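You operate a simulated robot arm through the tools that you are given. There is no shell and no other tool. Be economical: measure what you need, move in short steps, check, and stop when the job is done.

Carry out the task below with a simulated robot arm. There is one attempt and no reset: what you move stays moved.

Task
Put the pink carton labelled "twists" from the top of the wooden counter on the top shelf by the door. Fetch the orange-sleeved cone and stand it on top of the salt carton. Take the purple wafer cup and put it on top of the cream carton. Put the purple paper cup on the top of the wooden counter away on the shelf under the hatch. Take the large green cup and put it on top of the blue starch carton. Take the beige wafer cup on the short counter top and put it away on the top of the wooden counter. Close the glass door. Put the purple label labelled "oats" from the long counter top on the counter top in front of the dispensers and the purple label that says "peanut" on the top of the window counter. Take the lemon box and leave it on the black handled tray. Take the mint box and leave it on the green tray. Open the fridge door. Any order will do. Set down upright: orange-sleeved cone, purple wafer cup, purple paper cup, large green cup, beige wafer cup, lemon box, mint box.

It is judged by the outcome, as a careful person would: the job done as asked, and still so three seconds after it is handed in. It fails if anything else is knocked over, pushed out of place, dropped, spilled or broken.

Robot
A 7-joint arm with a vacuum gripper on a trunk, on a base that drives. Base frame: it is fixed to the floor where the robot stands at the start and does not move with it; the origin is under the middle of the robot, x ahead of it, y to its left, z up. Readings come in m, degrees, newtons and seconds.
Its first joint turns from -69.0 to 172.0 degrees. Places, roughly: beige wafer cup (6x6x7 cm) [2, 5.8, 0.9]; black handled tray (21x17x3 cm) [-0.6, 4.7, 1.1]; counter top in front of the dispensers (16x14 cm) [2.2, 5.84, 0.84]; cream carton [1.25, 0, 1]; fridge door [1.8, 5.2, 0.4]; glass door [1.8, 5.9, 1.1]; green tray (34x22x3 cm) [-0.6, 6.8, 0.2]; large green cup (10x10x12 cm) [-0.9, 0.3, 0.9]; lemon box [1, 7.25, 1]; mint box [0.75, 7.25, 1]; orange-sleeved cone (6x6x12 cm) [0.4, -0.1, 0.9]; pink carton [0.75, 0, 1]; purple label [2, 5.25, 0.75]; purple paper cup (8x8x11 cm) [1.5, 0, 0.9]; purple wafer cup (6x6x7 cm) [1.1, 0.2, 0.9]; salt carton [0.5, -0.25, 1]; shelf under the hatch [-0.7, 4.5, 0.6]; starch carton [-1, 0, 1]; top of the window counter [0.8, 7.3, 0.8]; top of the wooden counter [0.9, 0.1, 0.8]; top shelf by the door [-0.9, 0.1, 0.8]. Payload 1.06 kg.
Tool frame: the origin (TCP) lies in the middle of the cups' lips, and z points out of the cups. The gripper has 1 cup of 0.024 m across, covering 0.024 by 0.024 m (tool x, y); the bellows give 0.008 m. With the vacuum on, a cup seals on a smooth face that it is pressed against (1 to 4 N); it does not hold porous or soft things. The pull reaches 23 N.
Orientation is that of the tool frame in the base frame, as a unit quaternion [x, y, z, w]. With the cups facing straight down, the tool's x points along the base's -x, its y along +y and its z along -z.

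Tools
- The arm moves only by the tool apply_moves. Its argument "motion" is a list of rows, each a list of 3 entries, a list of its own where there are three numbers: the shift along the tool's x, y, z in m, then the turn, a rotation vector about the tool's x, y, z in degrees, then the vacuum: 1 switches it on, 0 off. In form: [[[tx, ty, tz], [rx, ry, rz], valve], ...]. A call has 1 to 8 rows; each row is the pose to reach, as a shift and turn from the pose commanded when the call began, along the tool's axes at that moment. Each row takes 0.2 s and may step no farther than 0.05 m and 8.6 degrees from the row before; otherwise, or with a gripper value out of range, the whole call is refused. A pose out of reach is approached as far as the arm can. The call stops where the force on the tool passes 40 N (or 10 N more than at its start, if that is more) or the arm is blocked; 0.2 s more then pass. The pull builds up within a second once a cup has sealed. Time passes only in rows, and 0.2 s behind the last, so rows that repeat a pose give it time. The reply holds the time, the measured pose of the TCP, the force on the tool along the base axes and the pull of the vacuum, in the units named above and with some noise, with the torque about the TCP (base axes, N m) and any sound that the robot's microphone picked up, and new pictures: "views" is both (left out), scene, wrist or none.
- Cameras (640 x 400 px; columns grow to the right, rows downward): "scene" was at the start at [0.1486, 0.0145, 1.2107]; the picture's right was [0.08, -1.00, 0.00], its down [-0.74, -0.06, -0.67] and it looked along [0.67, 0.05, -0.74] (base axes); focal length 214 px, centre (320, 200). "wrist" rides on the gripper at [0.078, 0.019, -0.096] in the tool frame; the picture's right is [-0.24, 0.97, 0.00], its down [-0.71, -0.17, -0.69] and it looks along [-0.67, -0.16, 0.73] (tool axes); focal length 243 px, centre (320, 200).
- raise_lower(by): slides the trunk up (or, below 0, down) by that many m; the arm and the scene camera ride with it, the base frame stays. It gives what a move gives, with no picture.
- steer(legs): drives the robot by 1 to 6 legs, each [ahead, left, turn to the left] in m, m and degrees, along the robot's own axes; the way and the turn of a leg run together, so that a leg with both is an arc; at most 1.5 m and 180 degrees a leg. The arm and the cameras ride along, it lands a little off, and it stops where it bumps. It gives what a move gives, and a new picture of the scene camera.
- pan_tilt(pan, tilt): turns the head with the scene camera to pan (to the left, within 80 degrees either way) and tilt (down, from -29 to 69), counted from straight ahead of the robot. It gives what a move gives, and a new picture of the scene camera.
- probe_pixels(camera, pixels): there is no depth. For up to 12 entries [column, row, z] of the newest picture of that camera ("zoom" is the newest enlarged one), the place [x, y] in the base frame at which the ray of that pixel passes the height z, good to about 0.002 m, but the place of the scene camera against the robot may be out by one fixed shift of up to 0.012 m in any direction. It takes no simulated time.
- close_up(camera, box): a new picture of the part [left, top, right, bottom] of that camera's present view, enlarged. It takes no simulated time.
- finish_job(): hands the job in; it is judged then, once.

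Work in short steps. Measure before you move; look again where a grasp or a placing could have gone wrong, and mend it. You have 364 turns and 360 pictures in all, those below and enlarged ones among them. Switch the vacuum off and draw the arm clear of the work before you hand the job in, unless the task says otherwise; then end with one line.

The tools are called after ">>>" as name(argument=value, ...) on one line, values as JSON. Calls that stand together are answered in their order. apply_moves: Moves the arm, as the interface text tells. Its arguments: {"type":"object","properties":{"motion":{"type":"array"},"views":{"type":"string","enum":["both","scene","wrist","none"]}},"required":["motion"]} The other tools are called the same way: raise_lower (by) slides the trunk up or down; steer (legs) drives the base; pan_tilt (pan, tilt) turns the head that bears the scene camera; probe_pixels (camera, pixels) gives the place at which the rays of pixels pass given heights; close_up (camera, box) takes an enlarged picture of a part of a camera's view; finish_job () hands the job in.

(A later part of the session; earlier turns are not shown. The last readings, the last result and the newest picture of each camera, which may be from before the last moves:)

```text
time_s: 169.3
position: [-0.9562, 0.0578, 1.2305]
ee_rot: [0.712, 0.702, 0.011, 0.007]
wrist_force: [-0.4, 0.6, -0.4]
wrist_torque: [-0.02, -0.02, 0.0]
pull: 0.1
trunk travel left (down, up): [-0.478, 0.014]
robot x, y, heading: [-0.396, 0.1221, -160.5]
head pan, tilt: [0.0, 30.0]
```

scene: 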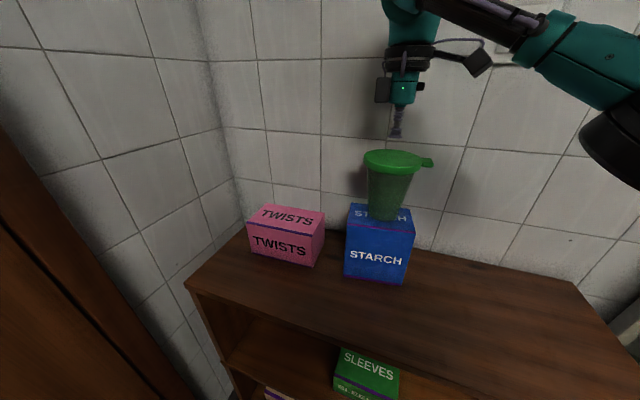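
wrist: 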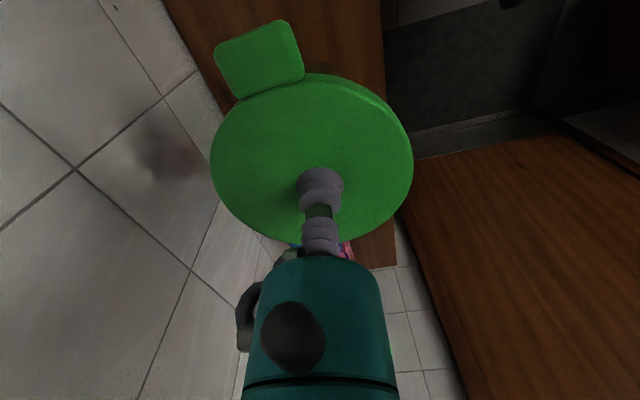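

The cup stands on the starch carton. Next the wafer cup: I drive back around to the counter's aisle side, facing it.

>>> steer(legs=[[-0.327, -0.924, 0], [0, 0, 70.5], [0, 1.45, 0]])

>>> steer(legs=[[0.3, 0.17, 0]])

>>> pan_tilt(pan=0, tilt=50)

>>> apply_moves(motion=[[[0, 0, 0], [0, 0, 0], 0]])

```text
time_s: 173.3
position: [-0.9516, 0.4212, 1.2321]
ee_rot: [0.709, 0.705, 0.01, 0.006]
wrist_force: [0.1, 0.4, 0.3]
wrist_torque: [-0.02, 0.02, 0.0]
pull: 0.1
trunk travel left (down, up): [-0.478, 0.014]
robot x, y, heading: [-0.3895, 0.4864, -160.1]
head pan, tilt: [0.0, 30.0]
stopped in leg 1: the robot was blocked; the commanded pose is now the measured one
```

scene: 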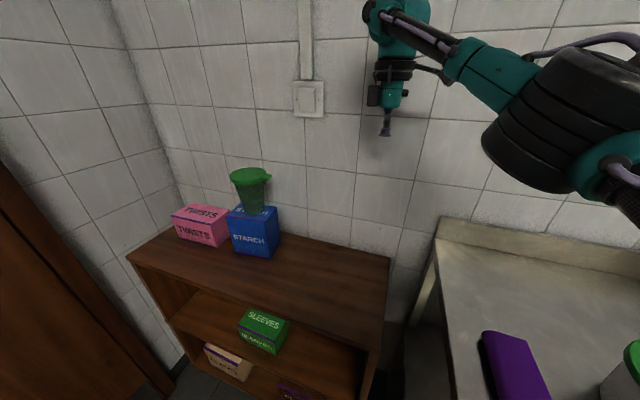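

```text
time_s: 174.9
position: [-1.0272, 0.3008, 1.2703]
ee_rot: [0.702, 0.712, -0.023, -0.014]
wrist_force: [0.4, -0.1, 0.1]
wrist_torque: [0.0, 0.01, -0.01]
pull: 0.1
trunk travel left (down, up): [-0.478, 0.014]
robot x, y, heading: [-0.5066, 0.3534, -160.7]
head pan, tilt: [0.0, 30.0]
stopped in leg 1: the robot was blocked; the commanded pose is now the measured one
```

scene: 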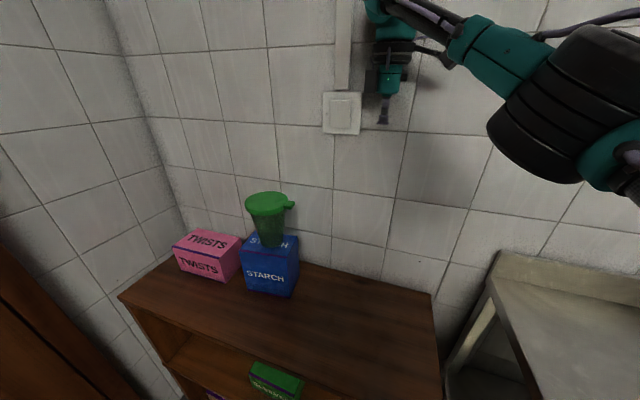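

```text
time_s: 175.7
position: [-1.0275, 0.3007, 1.2722]
ee_rot: [0.702, 0.712, -0.023, -0.013]
wrist_force: [1.4, -0.5, -0.4]
wrist_torque: [0.0, -0.01, -0.01]
pull: 0.1
trunk travel left (down, up): [-0.478, 0.014]
robot x, y, heading: [-0.5067, 0.3472, -160.8]
head pan, tilt: [0.0, 50.0]
```

scene: 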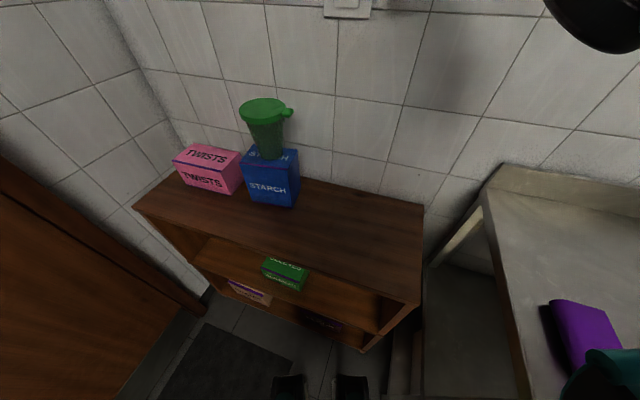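

```text
time_s: 176.3
position: [-1.0284, 0.2993, 1.2726]
ee_rot: [0.7, 0.714, -0.023, -0.017]
wrist_force: [-0.6, 0.2, 0.6]
wrist_torque: [0.04, 0.02, 0.02]
pull: 0.1
trunk travel left (down, up): [-0.478, 0.014]
robot x, y, heading: [-0.5078, 0.3506, -160.6]
head pan, tilt: [0.0, 50.0]
stopped in row 1: the arm was blocked; the commanded pose is now the measured one
```

scene: 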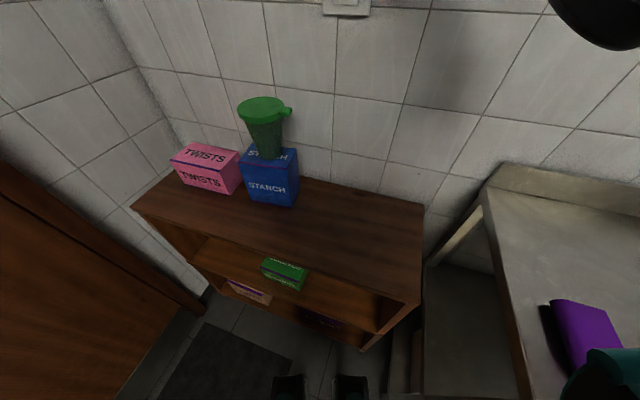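
wrist: 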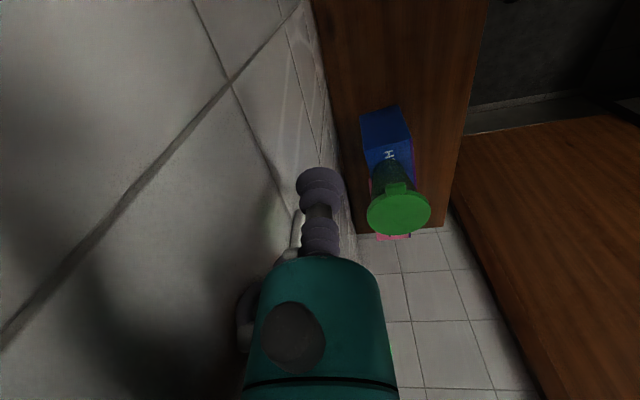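

The base hit something in leg 1 (likely the steel table's leg) and my second leg pushed the hand to the wall. I move straight away in +x first, one step at a time.

>>> steer(legs=[[-0.33, 0.117, 0]])

```text
time_s: 177.2
position: [-1.029, 0.2966, 1.275]
ee_rot: [0.7, 0.714, -0.025, -0.017]
wrist_force: [-0.2, -0.2, 0.6]
wrist_torque: [-0.02, 0.02, 0.01]
pull: 0.0
trunk travel left (down, up): [-0.478, 0.014]
robot x, y, heading: [-0.4873, 0.3536, -160.9]
head pan, tilt: [0.0, 50.0]
stopped in leg 1: the robot was blocked; the commanded pose is now the measured one
```

scene: 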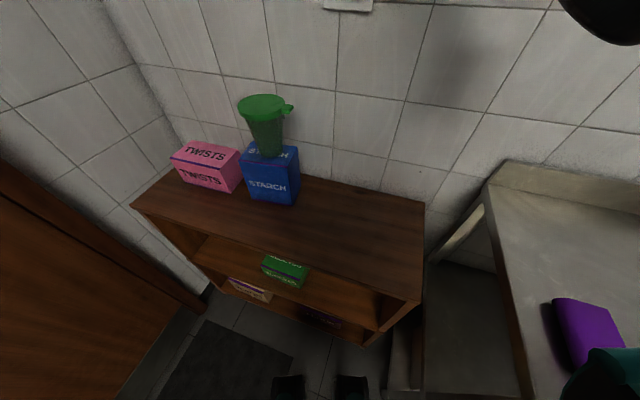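

Still caught; perhaps the hand hooks on the wall switch box. I move the arm itself off the wall (+x) and up a little.

>>> apply_moves(motion=[[[0, 0.015, 0], [0, 0, 0], 0], [[0, 0.03, 0], [0, 0, 0], 0], [[0, 0.05, 0], [0, 0, 0], 0]])

>>> pan_tilt(pan=-30, tilt=20)

>>> close_up(camera="scene", box=[0, 0, 640, 400])

```text
time_s: 177.9
position: [-0.9984, 0.2877, 1.2592]
ee_rot: [0.701, 0.713, -0.015, -0.011]
wrist_force: [0.0, -0.1, -0.4]
wrist_torque: [-0.01, -0.03, -0.01]
pull: 0.1
trunk travel left (down, up): [-0.478, 0.014]
robot x, y, heading: [-0.498, 0.3496, -160.7]
head pan, tilt: [0.0, 50.0]
```

scene: 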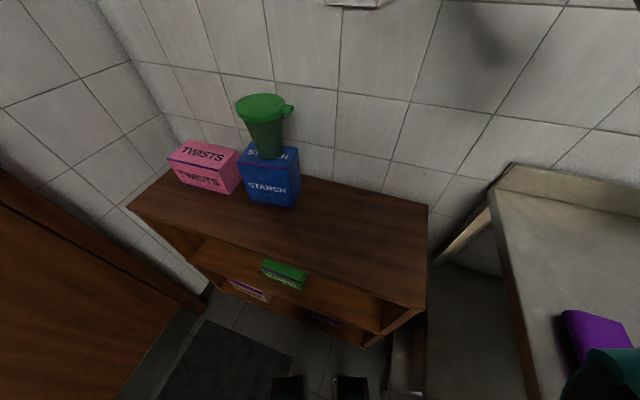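
wrist: 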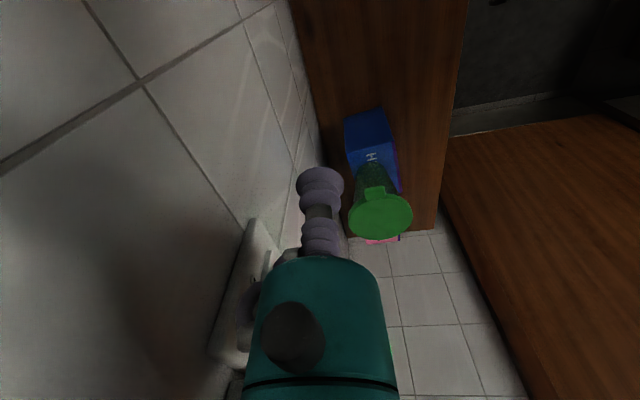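

```text
time_s: 178.9
position: [-0.9989, 0.288, 1.2617]
ee_rot: [0.701, 0.713, -0.017, -0.012]
wrist_force: [-0.4, -0.5, 0.4]
wrist_torque: [0.01, -0.04, 0.01]
pull: 0.1
trunk travel left (down, up): [-0.478, 0.014]
robot x, y, heading: [-0.4959, 0.3504, -160.8]
head pan, tilt: [-30.0, 20.0]
```

scene: 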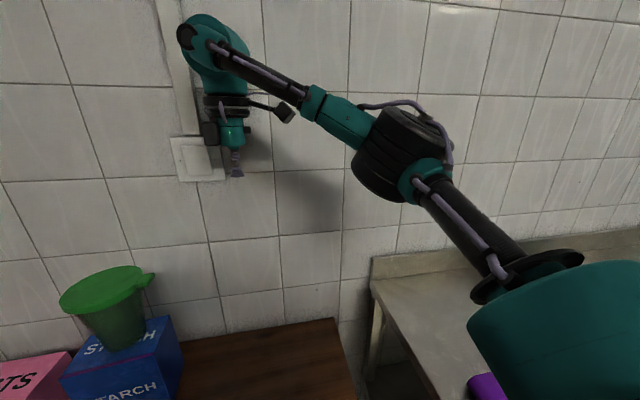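

```text
1.00 times, centred on (320, 200) of scene (not enlarged: the box is as wide or as high as the picture)
```

zoom: 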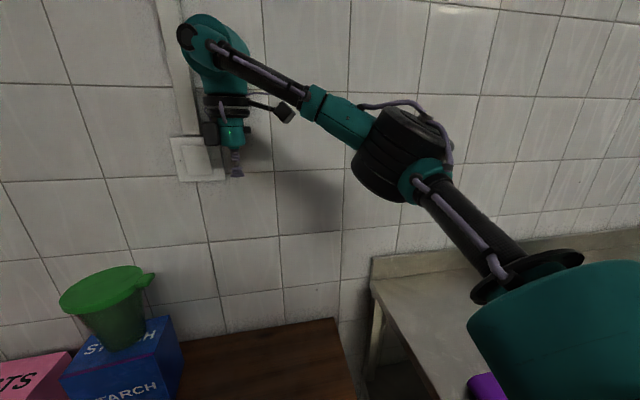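

The hand is free of the switch box now. I drive away from the wall with a slight move toward -y to clear the steel table.

>>> steer(legs=[[-0.25, 0.15, 0]])

```text
time_s: 180.9
position: [-0.7126, 0.2316, 1.2617]
ee_rot: [0.701, 0.713, -0.017, -0.013]
wrist_force: [-0.1, -0.6, 0.0]
wrist_torque: [-0.03, 0.0, -0.01]
pull: 0.0
trunk travel left (down, up): [-0.478, 0.014]
robot x, y, heading: [-0.2124, 0.2944, -160.7]
head pan, tilt: [-30.0, 20.0]
```

scene: 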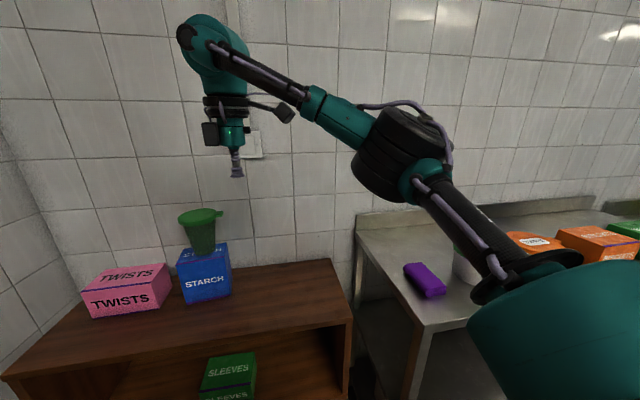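

Free, and nothing is disturbed. I move to about (-0.11,1.05).

>>> steer(legs=[[-0.342, -0.674, 0]])

```text
time_s: 187.4
position: [-0.6108, 0.9983, 1.2611]
ee_rot: [0.704, 0.71, -0.017, -0.012]
wrist_force: [0.6, 0.8, -0.4]
wrist_torque: [0.01, 0.0, -0.03]
pull: 0.0
trunk travel left (down, up): [-0.478, 0.014]
robot x, y, heading: [-0.1076, 1.058, -161.3]
head pan, tilt: [-30.0, 20.0]
```

scene: 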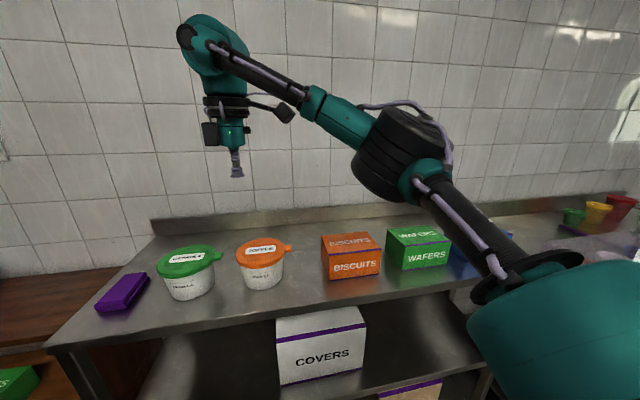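

Clear. I turn to heading -90° here (free floor), then drive along the aisle.

>>> steer(legs=[[0, 0, 71.3], [0, 1.25, 0]])

>>> pan_tilt(pan=0, tilt=50)

```text
time_s: 201.7
position: [1.0518, 0.5572, 1.2623]
ee_rot: [0.154, 0.988, -0.022, -0.001]
wrist_force: [0.0, 0.1, -0.5]
wrist_torque: [0.01, 0.0, -0.01]
pull: 0.1
trunk travel left (down, up): [-0.478, 0.014]
robot x, y, heading: [1.1547, 1.0559, -89.4]
head pan, tilt: [-30.0, 20.0]
```

scene: 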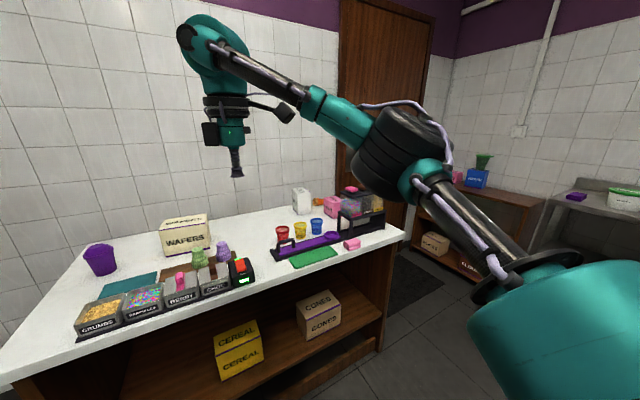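

```text
time_s: 202.7
position: [1.051, 0.5578, 1.2616]
ee_rot: [0.154, 0.988, -0.02, 0.0]
wrist_force: [-0.5, -0.3, -0.5]
wrist_torque: [0.03, -0.01, -0.01]
pull: 0.0
trunk travel left (down, up): [-0.478, 0.014]
robot x, y, heading: [1.1529, 1.0562, -89.4]
head pan, tilt: [0.0, 50.0]
```

scene: 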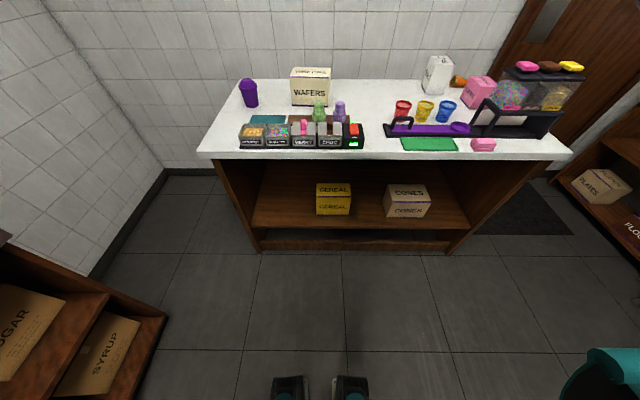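

I level the tool and approach so the tool comes near the purple wafer cup.

>>> apply_moves(motion=[[[0, 0, 0], [-2.4, 0, 0], 0]], views="none")

>>> steer(legs=[[0.36, 0.045, 0]])

>>> apply_moves(motion=[[[0, 0, 0], [0, 0, 0], 0]], views="wrist")

```text
time_s: 203.1
position: [1.0517, 0.5571, 1.2609]
ee_rot: [0.154, 0.988, 0.0, 0.004]
wrist_force: [1.0, -0.1, -0.9]
wrist_torque: [0.03, 0.0, 0.04]
pull: 0.0
trunk travel left (down, up): [-0.478, 0.014]
robot x, y, heading: [1.1546, 1.057, -89.6]
head pan, tilt: [0.0, 50.0]
```

```text
time_s: 205.4
position: [1.0979, 0.1994, 1.2608]
ee_rot: [0.155, 0.988, 0.0, 0.003]
wrist_force: [0.5, -1.1, 0.3]
wrist_torque: [0.01, 0.0, -0.01]
pull: 0.0
trunk travel left (down, up): [-0.478, 0.014]
robot x, y, heading: [1.2032, 0.6957, -89.7]
head pan, tilt: [0.0, 50.0]
```

scene: 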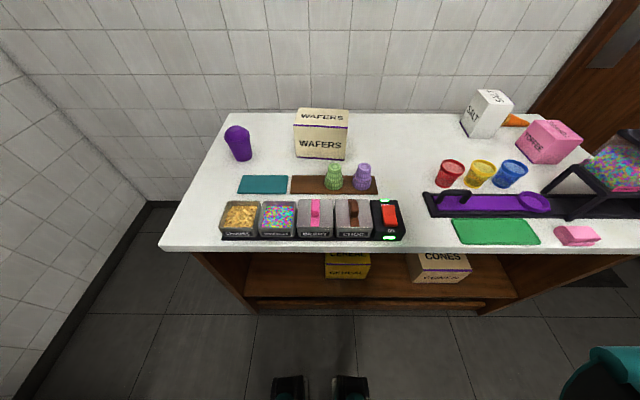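

```text
time_s: 205.8
position: [1.0993, 0.2, 1.2612]
ee_rot: [0.155, 0.988, -0.001, 0.003]
wrist_force: [-0.5, 0.0, 0.1]
wrist_torque: [0.0, 0.01, -0.01]
pull: 0.0
trunk travel left (down, up): [-0.478, 0.014]
robot x, y, heading: [1.1983, 0.6934, -89.5]
head pan, tilt: [0.0, 50.0]
```

wrist: 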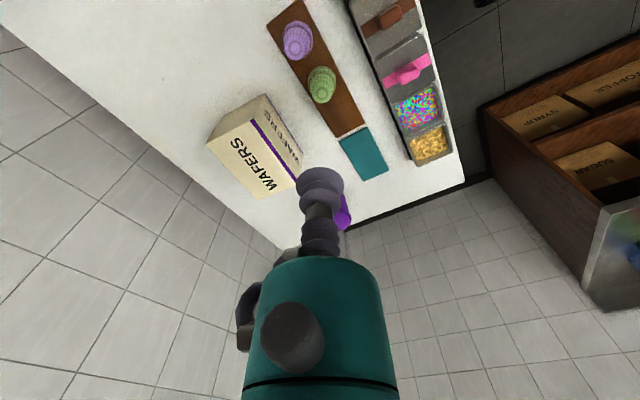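

I zoom on the wafer cups from above and probe their tops.

>>> close_up(camera="wrist", box=[250, 0, 400, 110])

>>> probe_pixels(camera="wrist", pixels=[[293, 36, 0.91], [299, 45, 0.84], [318, 76, 0.91], [232, 138, 0.97], [293, 170, 0.97], [207, 140, 0.97], [268, 205, 0.97], [265, 95, 0.97]])

>>> close_up(camera="scene", box=[260, 90, 420, 210])

```text
3.64 times, centred on (325, 55) of wrist
```

zoom: 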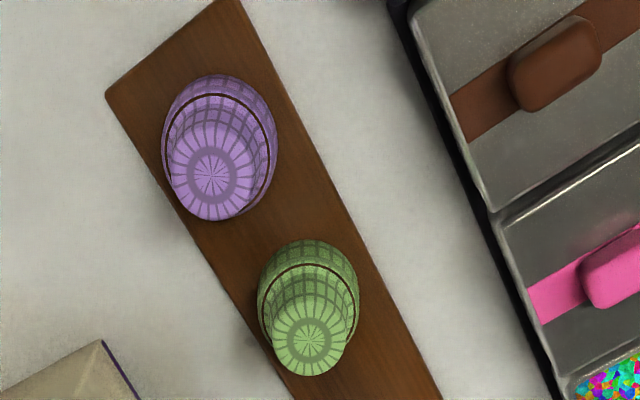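

```text
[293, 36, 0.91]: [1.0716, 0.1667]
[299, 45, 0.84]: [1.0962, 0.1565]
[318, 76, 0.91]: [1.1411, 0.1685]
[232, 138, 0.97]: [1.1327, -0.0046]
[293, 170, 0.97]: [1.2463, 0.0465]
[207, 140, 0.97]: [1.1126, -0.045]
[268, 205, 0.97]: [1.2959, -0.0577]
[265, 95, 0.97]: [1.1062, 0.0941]
```

```text
3.33 times, centred on (340, 150) of scene
```

zoom: 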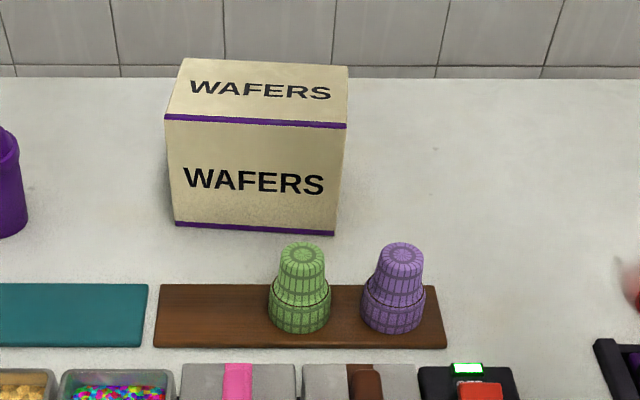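

The purple cup is inverted with a flat top at wrist pixel (295,48). I probe that point.

>>> probe_pixels(camera="wrist", pixels=[[295, 48, 0.91], [295, 48, 0.92], [295, 48, 0.9]])

>>> probe_pixels(camera="scene", pixels=[[364.6, 166.8, 0.91], [364.6, 166.8, 0.92]])

```text
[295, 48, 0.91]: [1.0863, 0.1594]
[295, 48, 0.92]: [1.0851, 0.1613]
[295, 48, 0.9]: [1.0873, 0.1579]
```

```text
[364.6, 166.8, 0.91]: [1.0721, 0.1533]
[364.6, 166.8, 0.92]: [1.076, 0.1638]
```

I move 4 cm ahead, 1.2 cm right, and lower 0.26 for a near view.

>>> steer(legs=[[0.04, -0.0125, 0]])

>>> raise_lower(by=-0.26)

>>> apply_moves(motion=[[[0, 0, 0], [0, 0, 0], 0]])

```text
time_s: 206.7
position: [1.0856, 0.1572, 1.2609]
ee_rot: [0.156, 0.988, 0.001, 0.003]
wrist_force: [0.7, -0.6, -0.2]
wrist_torque: [-0.01, -0.02, -0.01]
pull: 0.1
trunk travel left (down, up): [-0.478, 0.014]
robot x, y, heading: [1.1895, 0.6551, -89.7]
head pan, tilt: [0.0, 50.0]
```

scene: 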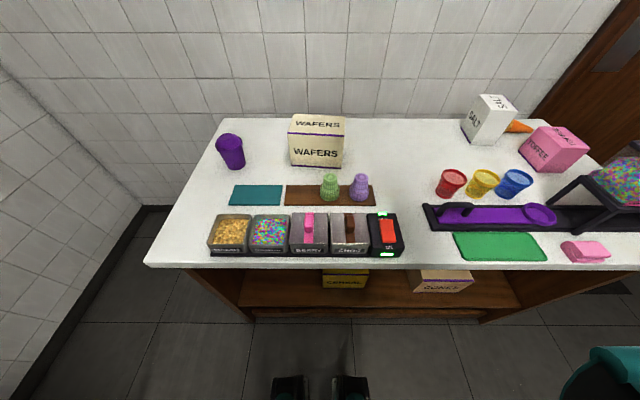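

```text
time_s: 209.4
position: [1.0862, 0.1576, 1.0014]
ee_rot: [0.156, 0.988, -0.001, 0.003]
wrist_force: [0.6, -0.2, 0.5]
wrist_torque: [0.01, -0.02, 0.03]
pull: 0.0
trunk travel left (down, up): [-0.218, 0.274]
robot x, y, heading: [1.1887, 0.6557, -89.5]
head pan, tilt: [0.0, 50.0]
```

```text
time_s: 209.8
position: [1.0849, 0.1579, 1.0008]
ee_rot: [0.155, 0.988, -0.001, 0.003]
wrist_force: [-0.1, -0.5, -0.3]
wrist_torque: [-0.03, -0.02, 0.0]
pull: 0.0
trunk travel left (down, up): [-0.218, 0.274]
robot x, y, heading: [1.1881, 0.6558, -89.7]
head pan, tilt: [0.0, 50.0]
```

scene: 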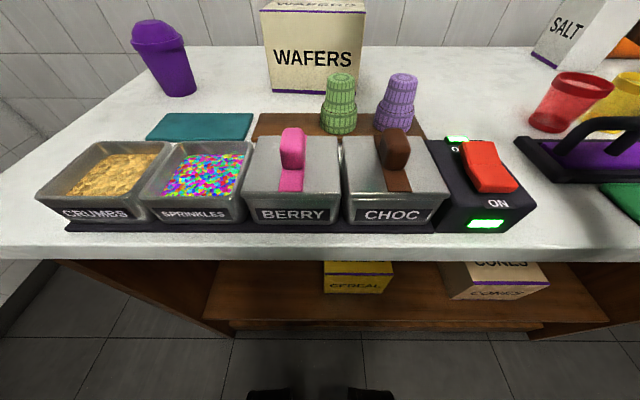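
wrist: 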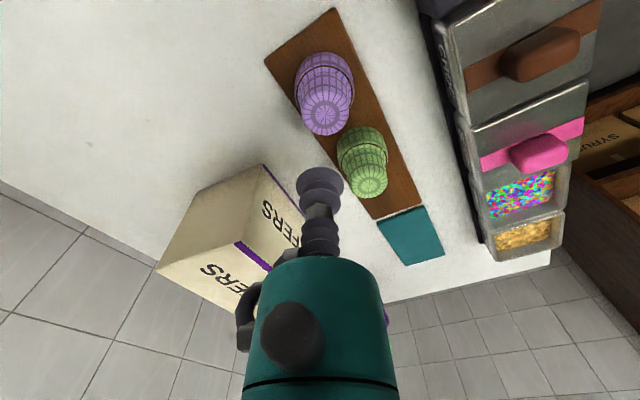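

I probe the cup's top disc centre (≈(325,115)).

>>> close_up(camera="wrist", box=[260, 30, 420, 210])

>>> probe_pixels(camera="wrist", pixels=[[325, 115, 0.92], [325, 115, 0.91], [325, 115, 0.93], [365, 181, 0.92], [242, 240, 0.96], [263, 165, 0.96]])

```text
2.22 times, centred on (340, 120) of wrist
```

zoom: 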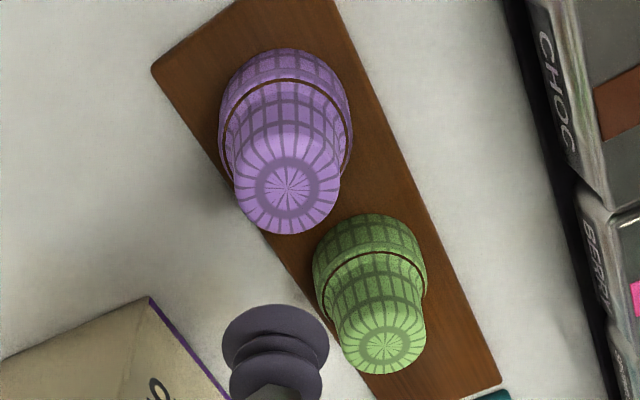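

```text
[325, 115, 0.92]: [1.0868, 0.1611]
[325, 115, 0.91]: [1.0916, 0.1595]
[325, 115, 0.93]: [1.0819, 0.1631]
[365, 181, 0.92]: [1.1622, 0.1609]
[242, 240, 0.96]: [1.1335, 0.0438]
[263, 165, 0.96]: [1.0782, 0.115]
```

The cup top is aligned within 3 mm. I lower 0.05, then press in small steps with vacuum.

>>> raise_lower(by=-0.05)

>>> apply_moves(motion=[[[0.0, 0.002, 0.008], [0, 0, 0], 1], [[0.0, 0.002, 0.014], [0, 0, 0], 1], [[0.0, 0.002, 0.019], [0, 0, 0], 1], [[0.0, 0.002, 0.023], [0, 0, 0], 1], [[0, 0.002, 0.026], [0, 0, 0], 1]], views="wrist")

```text
time_s: 210.7
position: [1.0869, 0.1595, 0.9515]
ee_rot: [0.156, 0.988, -0.001, 0.003]
wrist_force: [-1.1, 0.4, 0.4]
wrist_torque: [0.0, 0.01, 0.01]
pull: 0.2
trunk travel left (down, up): [-0.168, 0.324]
robot x, y, heading: [1.1858, 0.653, -89.6]
head pan, tilt: [0.0, 50.0]
```

```text
time_s: 211.9
position: [1.0861, 0.1606, 0.9259]
ee_rot: [0.156, 0.988, 0.0, 0.004]
wrist_force: [-0.5, 0.1, 0.4]
wrist_torque: [0.03, 0.01, -0.02]
pull: 23.2
trunk travel left (down, up): [-0.168, 0.324]
robot x, y, heading: [1.19, 0.6575, -89.8]
head pan, tilt: [0.0, 50.0]
```

wrist: 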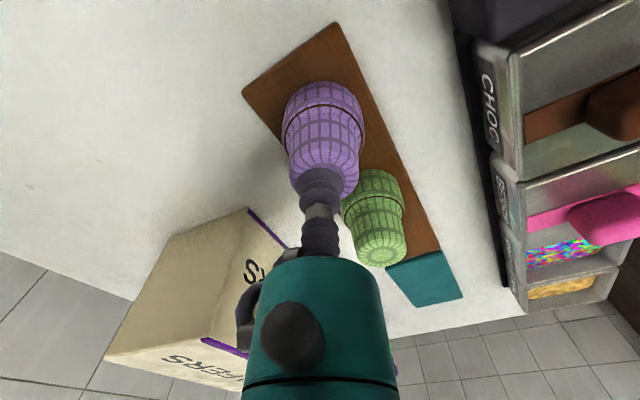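

Sealed. I lift 0.2 and re-measure the cream carton.

>>> raise_lower(by=0.22)

>>> apply_moves(motion=[[[0, 0, 0], [0, 0, 0], 1]])

>>> close_up(camera="scene", box=[220, 80, 420, 220])

```text
time_s: 214.2
position: [1.0872, 0.1592, 1.1446]
ee_rot: [0.156, 0.988, 0.001, 0.003]
wrist_force: [-0.6, 0.4, -0.4]
wrist_torque: [-0.01, 0.03, -0.02]
pull: 22.0
trunk travel left (down, up): [-0.388, 0.104]
robot x, y, heading: [1.1888, 0.6547, -89.6]
head pan, tilt: [0.0, 50.0]
```

```text
time_s: 214.6
position: [1.0872, 0.1598, 1.1454]
ee_rot: [0.155, 0.988, 0.0, 0.003]
wrist_force: [-1.2, -0.7, 0.6]
wrist_torque: [0.01, 0.02, -0.03]
pull: 22.7
trunk travel left (down, up): [-0.388, 0.104]
robot x, y, heading: [1.187, 0.6526, -89.8]
head pan, tilt: [0.0, 50.0]
```

scene: 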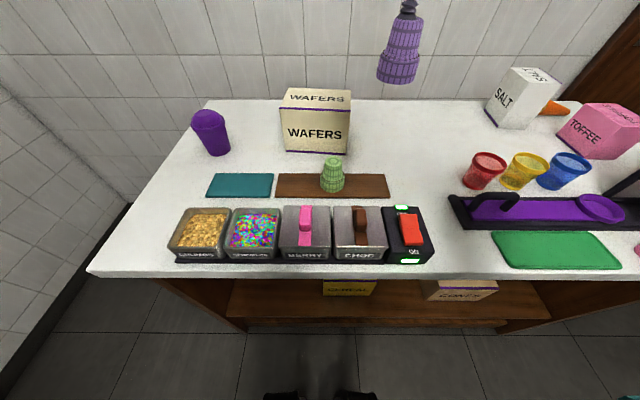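
wrist: 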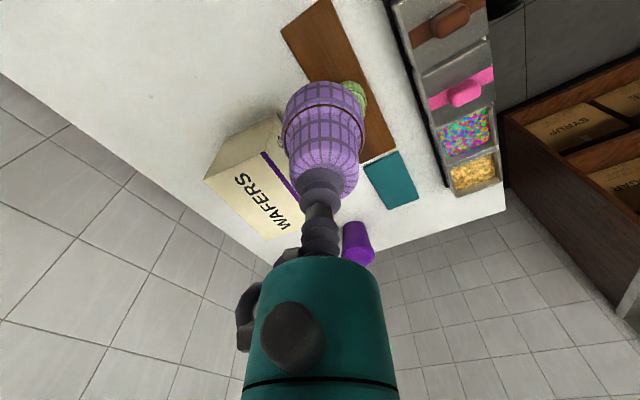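

```text
2.86 times, centred on (320, 150) of scene
```

zoom: 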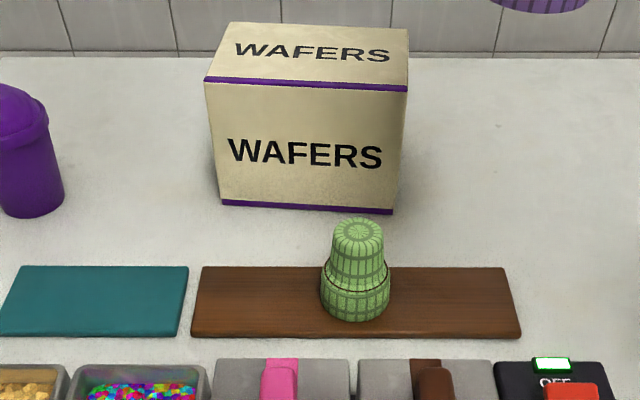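

I probe the cream carton's corners.

>>> probe_pixels(camera="scene", pixels=[[285, 151.7, 0.842], [345.2, 154.5, 0.842], [280.1, 108, 0.97], [350.8, 111.5, 0.97], [290.6, 87.8, 0.97], [350.8, 89.9, 0.97], [280.1, 108, 0.98], [350.8, 111.5, 0.98], [290.6, 87.8, 0.98], [350.8, 89.9, 0.98]])

>>> probe_pixels(camera="wrist", pixels=[[204, 178, 0.97], [262, 152, 0.97], [264, 238, 0.97], [204, 178, 0.98], [262, 152, 0.98], [264, 238, 0.98]])

```text
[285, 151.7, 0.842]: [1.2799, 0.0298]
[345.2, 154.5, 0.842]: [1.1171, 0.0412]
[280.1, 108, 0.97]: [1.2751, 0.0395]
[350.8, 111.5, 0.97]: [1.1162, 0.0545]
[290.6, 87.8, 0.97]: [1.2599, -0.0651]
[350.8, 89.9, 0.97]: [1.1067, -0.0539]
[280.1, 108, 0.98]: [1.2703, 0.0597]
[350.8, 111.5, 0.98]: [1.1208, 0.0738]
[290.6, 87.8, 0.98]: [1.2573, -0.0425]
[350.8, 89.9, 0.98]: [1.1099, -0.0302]
```

```text
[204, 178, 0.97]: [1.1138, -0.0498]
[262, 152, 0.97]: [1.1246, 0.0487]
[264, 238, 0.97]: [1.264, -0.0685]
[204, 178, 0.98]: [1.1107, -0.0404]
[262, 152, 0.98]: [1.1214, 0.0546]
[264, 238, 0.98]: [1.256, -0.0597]
```

Cream top centre ≈(1.19,-0.010), z≈0.965. I extend the arm 0.11 toward the wall, then shift the base (0.055 ahead, 0.10 left).

>>> apply_moves(motion=[[[-0.0115, -0.036, 0], [0, 0, 0], 1], [[-0.023, -0.072, 0], [0, 0, 0], 1], [[-0.0346, -0.1076, 0], [0, 0, 0], 1]], views="none")

>>> steer(legs=[[0.052, 0.103, 0]])

```text
time_s: 215.4
position: [1.0874, 0.0613, 1.1453]
ee_rot: [0.155, 0.988, 0.0, 0.003]
wrist_force: [0.3, 1.1, -0.7]
wrist_torque: [-0.02, -0.02, 0.0]
pull: 22.6
out of reach, approached as far as the arm can: row 3
trunk travel left (down, up): [-0.388, 0.104]
robot x, y, heading: [1.1887, 0.6546, -89.5]
head pan, tilt: [0.0, 50.0]
```

```text
time_s: 217.0
position: [1.1885, 0.0117, 1.1453]
ee_rot: [0.157, 0.988, 0.0, 0.003]
wrist_force: [0.1, -0.7, 0.7]
wrist_torque: [-0.01, -0.01, 0.01]
pull: 23.1
trunk travel left (down, up): [-0.388, 0.104]
robot x, y, heading: [1.2919, 0.6082, -90.4]
head pan, tilt: [0.0, 50.0]
```

scene: 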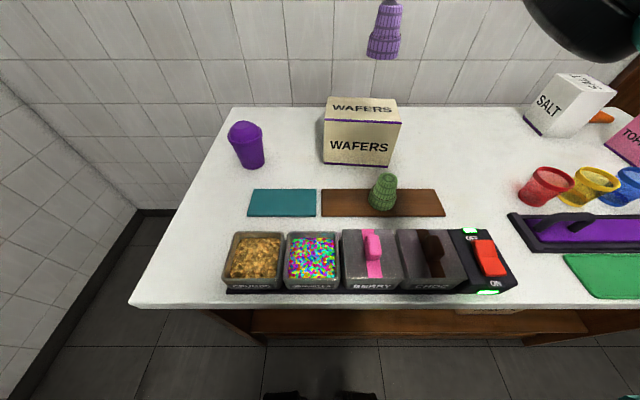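

I go 1.8 cm further and compare cup bottom with the carton top in the camera.

>>> steer(legs=[[0.018, 0.001, 0]])

>>> close_up(camera="scene", box=[300, 0, 460, 180])

```text
time_s: 217.8
position: [1.1891, -0.007, 1.144]
ee_rot: [0.158, 0.987, 0.001, 0.002]
wrist_force: [-0.2, -0.1, 0.3]
wrist_torque: [-0.02, -0.01, 0.02]
pull: 22.7
trunk travel left (down, up): [-0.388, 0.104]
robot x, y, heading: [1.2973, 0.5875, -90.0]
head pan, tilt: [0.0, 50.0]
```

scene: 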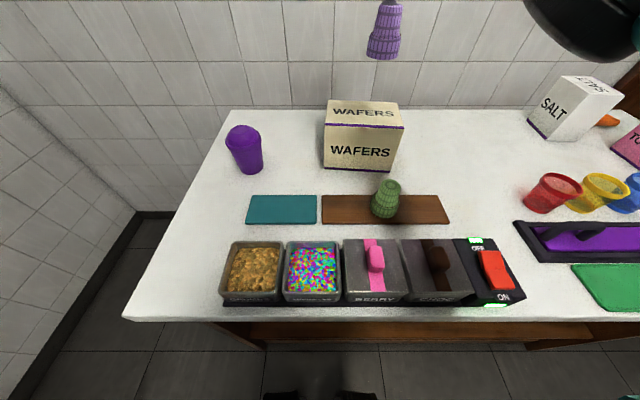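

```text
2.22 times, centred on (380, 90) of scene
```

zoom: 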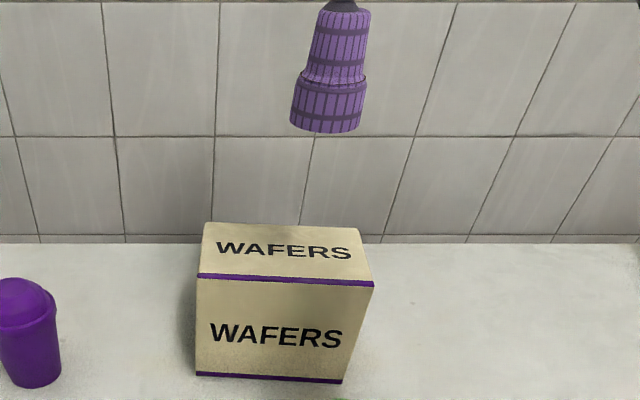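

Aligned. I lower 0.085 with the trunk, then fine steps.

>>> raise_lower(by=-0.085)

>>> apply_moves(motion=[[[0, 0, 0.005], [0, 0, 0], 1]], views="scene")

>>> close_up(camera="scene", box=[300, 0, 460, 180])

```text
time_s: 219.0
position: [1.1877, -0.0056, 1.0593]
ee_rot: [0.158, 0.987, 0.0, 0.003]
wrist_force: [-0.8, -0.5, -0.4]
wrist_torque: [0.03, -0.01, -0.01]
pull: 23.3
trunk travel left (down, up): [-0.303, 0.189]
robot x, y, heading: [1.2906, 0.5871, -89.9]
head pan, tilt: [0.0, 50.0]
```

```text
time_s: 219.4
position: [1.1872, -0.0048, 1.0552]
ee_rot: [0.158, 0.987, 0.0, 0.004]
wrist_force: [-0.7, -0.2, -0.4]
wrist_torque: [0.0, -0.02, -0.02]
pull: 23.1
trunk travel left (down, up): [-0.303, 0.189]
robot x, y, heading: [1.2914, 0.5854, -90.2]
head pan, tilt: [0.0, 50.0]
```

scene: 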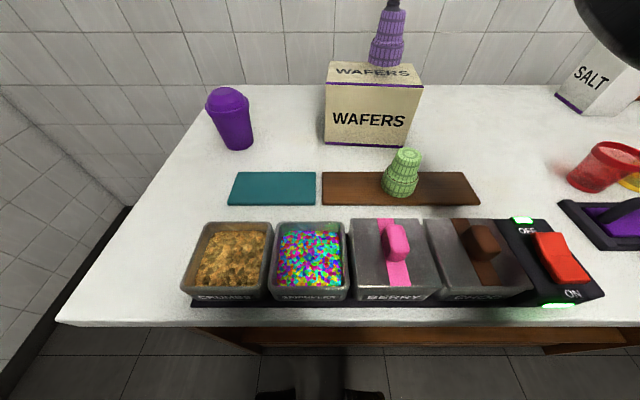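

```text
2.22 times, centred on (380, 90) of scene
```

zoom: 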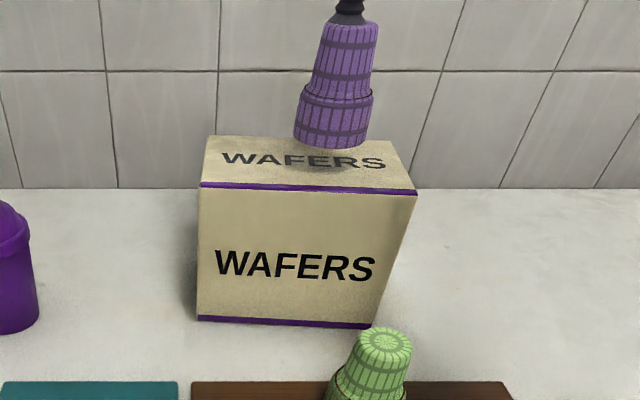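

Shadow shows it over the carton's middle. I continue down in small steps.

>>> apply_moves(motion=[[[0, 0, 0.007], [0, 0, 0], 1], [[0, 0, 0.012], [0, 0, 0], 1], [[0, 0, 0.015], [0, 0, 0], 1]], views="none")

```text
time_s: 220.2
position: [1.1868, -0.0063, 1.0399]
ee_rot: [0.158, 0.987, 0.0, 0.003]
wrist_force: [0.2, 0.4, 0.3]
wrist_torque: [0.03, 0.02, -0.03]
pull: 22.8
trunk travel left (down, up): [-0.303, 0.189]
robot x, y, heading: [1.2922, 0.5895, -89.8]
head pan, tilt: [0.0, 50.0]
```

No contact yet at 1.040. I go on in 3 mm steps.

>>> apply_moves(motion=[[[0, 0, 0.003], [0, 0, 0], 1], [[0, 0, 0.006], [0, 0, 0], 1], [[0, 0, 0.006], [0, 0, 0], 1]], views="scene")

>>> close_up(camera="scene", box=[300, 0, 460, 180])

```text
time_s: 221.0
position: [1.1875, -0.006, 1.0354]
ee_rot: [0.159, 0.987, -0.001, 0.003]
wrist_force: [0.2, -0.8, 8.7]
wrist_torque: [0.01, 0.04, 0.0]
pull: 23.1
trunk travel left (down, up): [-0.303, 0.189]
robot x, y, heading: [1.2946, 0.5853, -89.9]
head pan, tilt: [0.0, 50.0]
```

scene: 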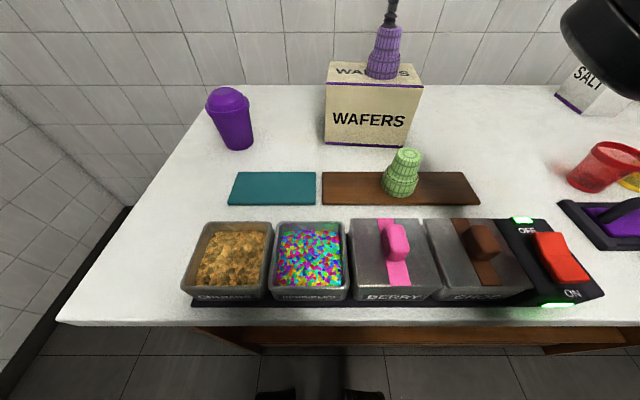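

```text
2.22 times, centred on (380, 90) of scene
```

zoom: 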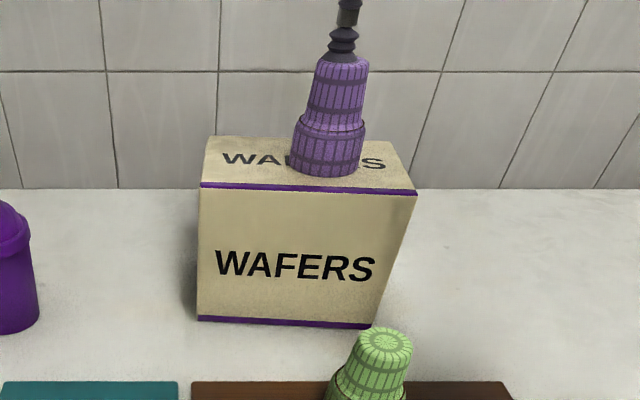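

Landed (9 N), centred. I release and lift.

>>> apply_moves(motion=[[[0, 0, -0.002], [0, 0, 0], 0], [[0, 0, -0.002], [0, 0, 0], 0], [[0, 0, -0.004], [0, 0, 0], 0], [[0, 0, -0.015], [0, 0, 0], 0], [[0, 0, -0.04], [0, 0, 0], 0]], views="scene")

>>> raise_lower(by=0.17)

```text
time_s: 222.2
position: [1.1874, -0.0049, 1.0764]
ee_rot: [0.158, 0.987, 0.0, 0.003]
wrist_force: [-0.1, 0.1, 0.4]
wrist_torque: [-0.02, -0.01, 0.01]
pull: 0.0
trunk travel left (down, up): [-0.303, 0.189]
robot x, y, heading: [1.2956, 0.5871, -90.0]
head pan, tilt: [0.0, 50.0]
```

scene: 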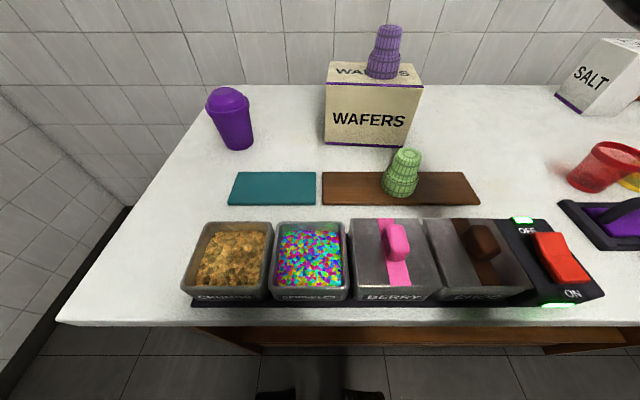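

```text
time_s: 224.1
position: [1.1869, 0.0661, 1.382]
ee_rot: [0.157, 0.98, -0.121, 0.023]
wrist_force: [0.3, -0.9, 0.0]
wrist_torque: [-0.02, 0.02, 0.02]
pull: 0.1
trunk travel left (down, up): [-0.473, 0.019]
robot x, y, heading: [1.2968, 0.5909, -90.0]
head pan, tilt: [0.0, 50.0]
```

Wafer cup is placed. The trunk lift shifted the arm's pose; I level the tool again and look toward the paper cup.

>>> apply_moves(motion=[[[0, 0, 0.02], [-5, 0, 0], 0], [[0, 0, 0.04], [-10, 0, 0], 0], [[0, 0, 0.06], [-14, 0, 0], 0]], views="scene")

>>> probe_pixels(camera="scene", pixels=[[130, 220, 0.0], [60, 320, 0.0]])

>>> close_up(camera="scene", box=[180, 70, 300, 190])

```text
time_s: 224.9
position: [1.2019, 0.0894, 1.3406]
ee_rot: [0.153, 0.987, 0.001, 0.041]
wrist_force: [0.2, 0.0, 0.9]
wrist_torque: [-0.04, -0.01, 0.01]
pull: 0.1
out of reach, approached as far as the arm can: row 1, 2, 3
trunk travel left (down, up): [-0.473, 0.019]
robot x, y, heading: [1.2922, 0.5881, -90.0]
head pan, tilt: [0.0, 50.0]
```

scene: 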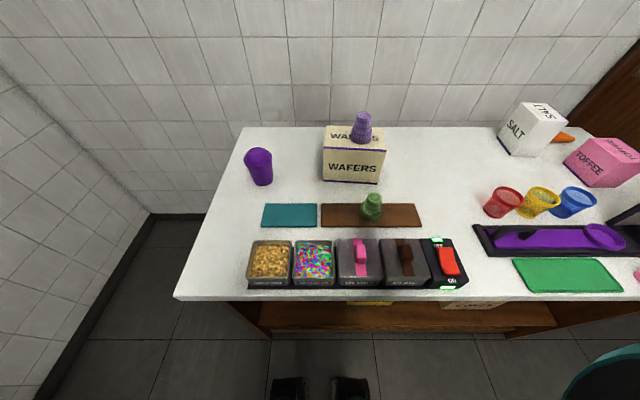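

```text
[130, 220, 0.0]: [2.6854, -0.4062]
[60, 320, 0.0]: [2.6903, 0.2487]
```

```text
3.33 times, centred on (240, 130) of scene
```

zoom: 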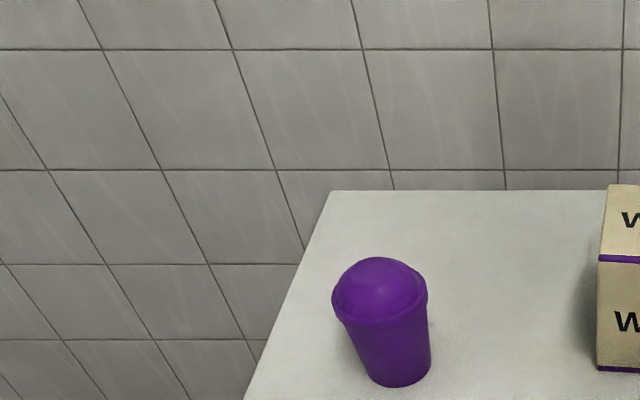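

There's ample room beyond (wall at x 2.7). I bring the arm lower relative to the trunk and fix the small sideways tilt.

>>> apply_moves(motion=[[[0, 0, 0.03], [0, 2, 0], 0], [[0, 0, 0.06], [0, 4.6, 0], 0], [[0, 0, 0.09], [0, 4.6, 0], 0]], views="none")

>>> steer(legs=[[-0.02, 0.28, 0]])

>>> apply_moves(motion=[[[0, 0, 0], [0, 0, 0], 0]], views="wrist")

```text
time_s: 225.7
position: [1.2126, 0.0857, 1.252]
ee_rot: [0.154, 0.988, 0.004, 0.002]
wrist_force: [0.5, 0.0, 0.1]
wrist_torque: [-0.04, -0.03, 0.01]
pull: 0.0
trunk travel left (down, up): [-0.473, 0.019]
robot x, y, heading: [1.2936, 0.5875, -90.0]
head pan, tilt: [0.0, 50.0]
```

```text
time_s: 228.7
position: [1.4923, 0.1068, 1.2529]
ee_rot: [0.15, 0.989, 0.005, 0.002]
wrist_force: [0.3, -0.1, 0.0]
wrist_torque: [0.0, 0.0, 0.03]
pull: 0.1
trunk travel left (down, up): [-0.473, 0.019]
robot x, y, heading: [1.5684, 0.6087, -89.9]
head pan, tilt: [0.0, 50.0]
```

scene: 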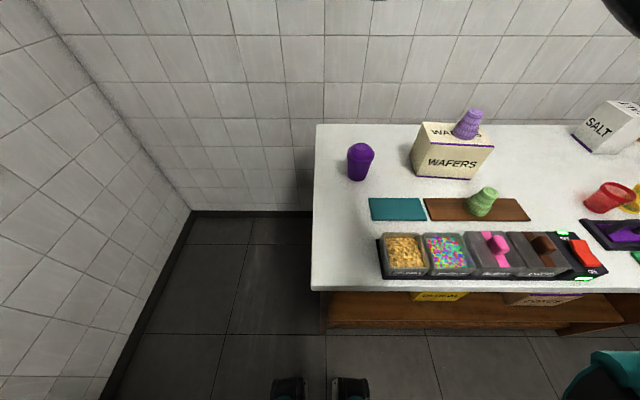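

```text
time_s: 229.1
position: [1.4912, 0.1078, 1.2535]
ee_rot: [0.151, 0.989, 0.005, 0.002]
wrist_force: [-0.6, 0.0, -0.1]
wrist_torque: [-0.02, 0.03, -0.01]
pull: 0.1
trunk travel left (down, up): [-0.473, 0.019]
robot x, y, heading: [1.5667, 0.6083, -89.6]
head pan, tilt: [0.0, 50.0]
```

wrist: 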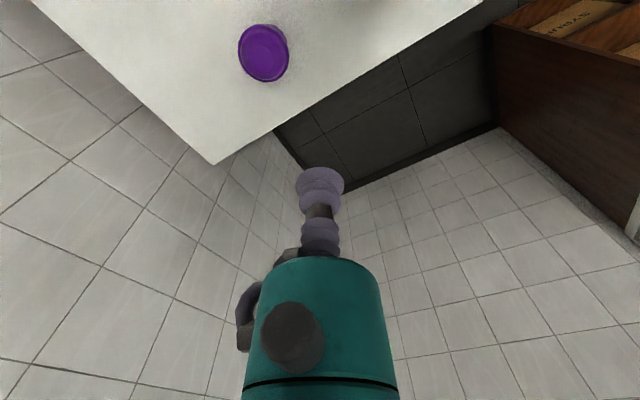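

I probe the domed lid's centre in wrist and scene.

>>> close_up(camera="wrist", box=[200, 0, 330, 100])

>>> probe_pixels(camera="wrist", pixels=[[266, 49, 0.95], [239, 50, 0.93], [289, 52, 0.93], [263, 82, 0.93], [264, 25, 0.93]])

>>> probe_pixels(camera="scene", pixels=[[361, 150, 0.95], [358, 178, 0.842], [347, 150, 0.93], [375, 152, 0.93]])

```text
4.00 times, centred on (265, 50) of wrist
```

zoom: 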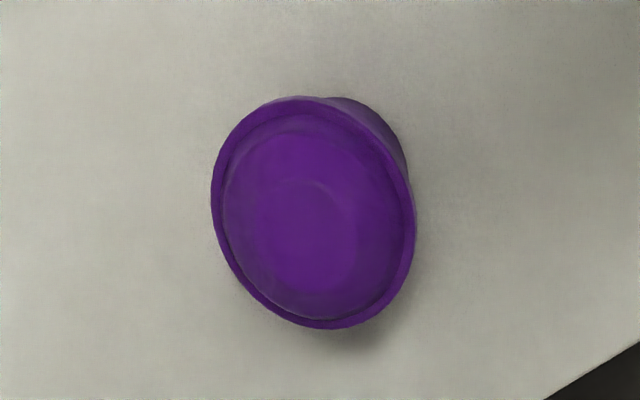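

```text
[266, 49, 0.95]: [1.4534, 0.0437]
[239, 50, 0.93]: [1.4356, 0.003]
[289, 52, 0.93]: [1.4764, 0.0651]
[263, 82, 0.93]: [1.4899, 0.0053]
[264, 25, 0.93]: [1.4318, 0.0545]
```

```text
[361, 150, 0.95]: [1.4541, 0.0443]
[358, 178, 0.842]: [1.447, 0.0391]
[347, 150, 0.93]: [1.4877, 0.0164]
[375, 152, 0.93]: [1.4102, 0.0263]
```

The lid has a flat central disc (wrist pixel ≈(264,58)). I probe it.

>>> probe_pixels(camera="wrist", pixels=[[264, 58, 0.952], [264, 58, 0.96], [263.3, 53.3, 0.92]])

```text
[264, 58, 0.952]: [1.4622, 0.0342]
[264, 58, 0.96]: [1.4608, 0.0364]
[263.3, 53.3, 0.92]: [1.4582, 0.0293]
```

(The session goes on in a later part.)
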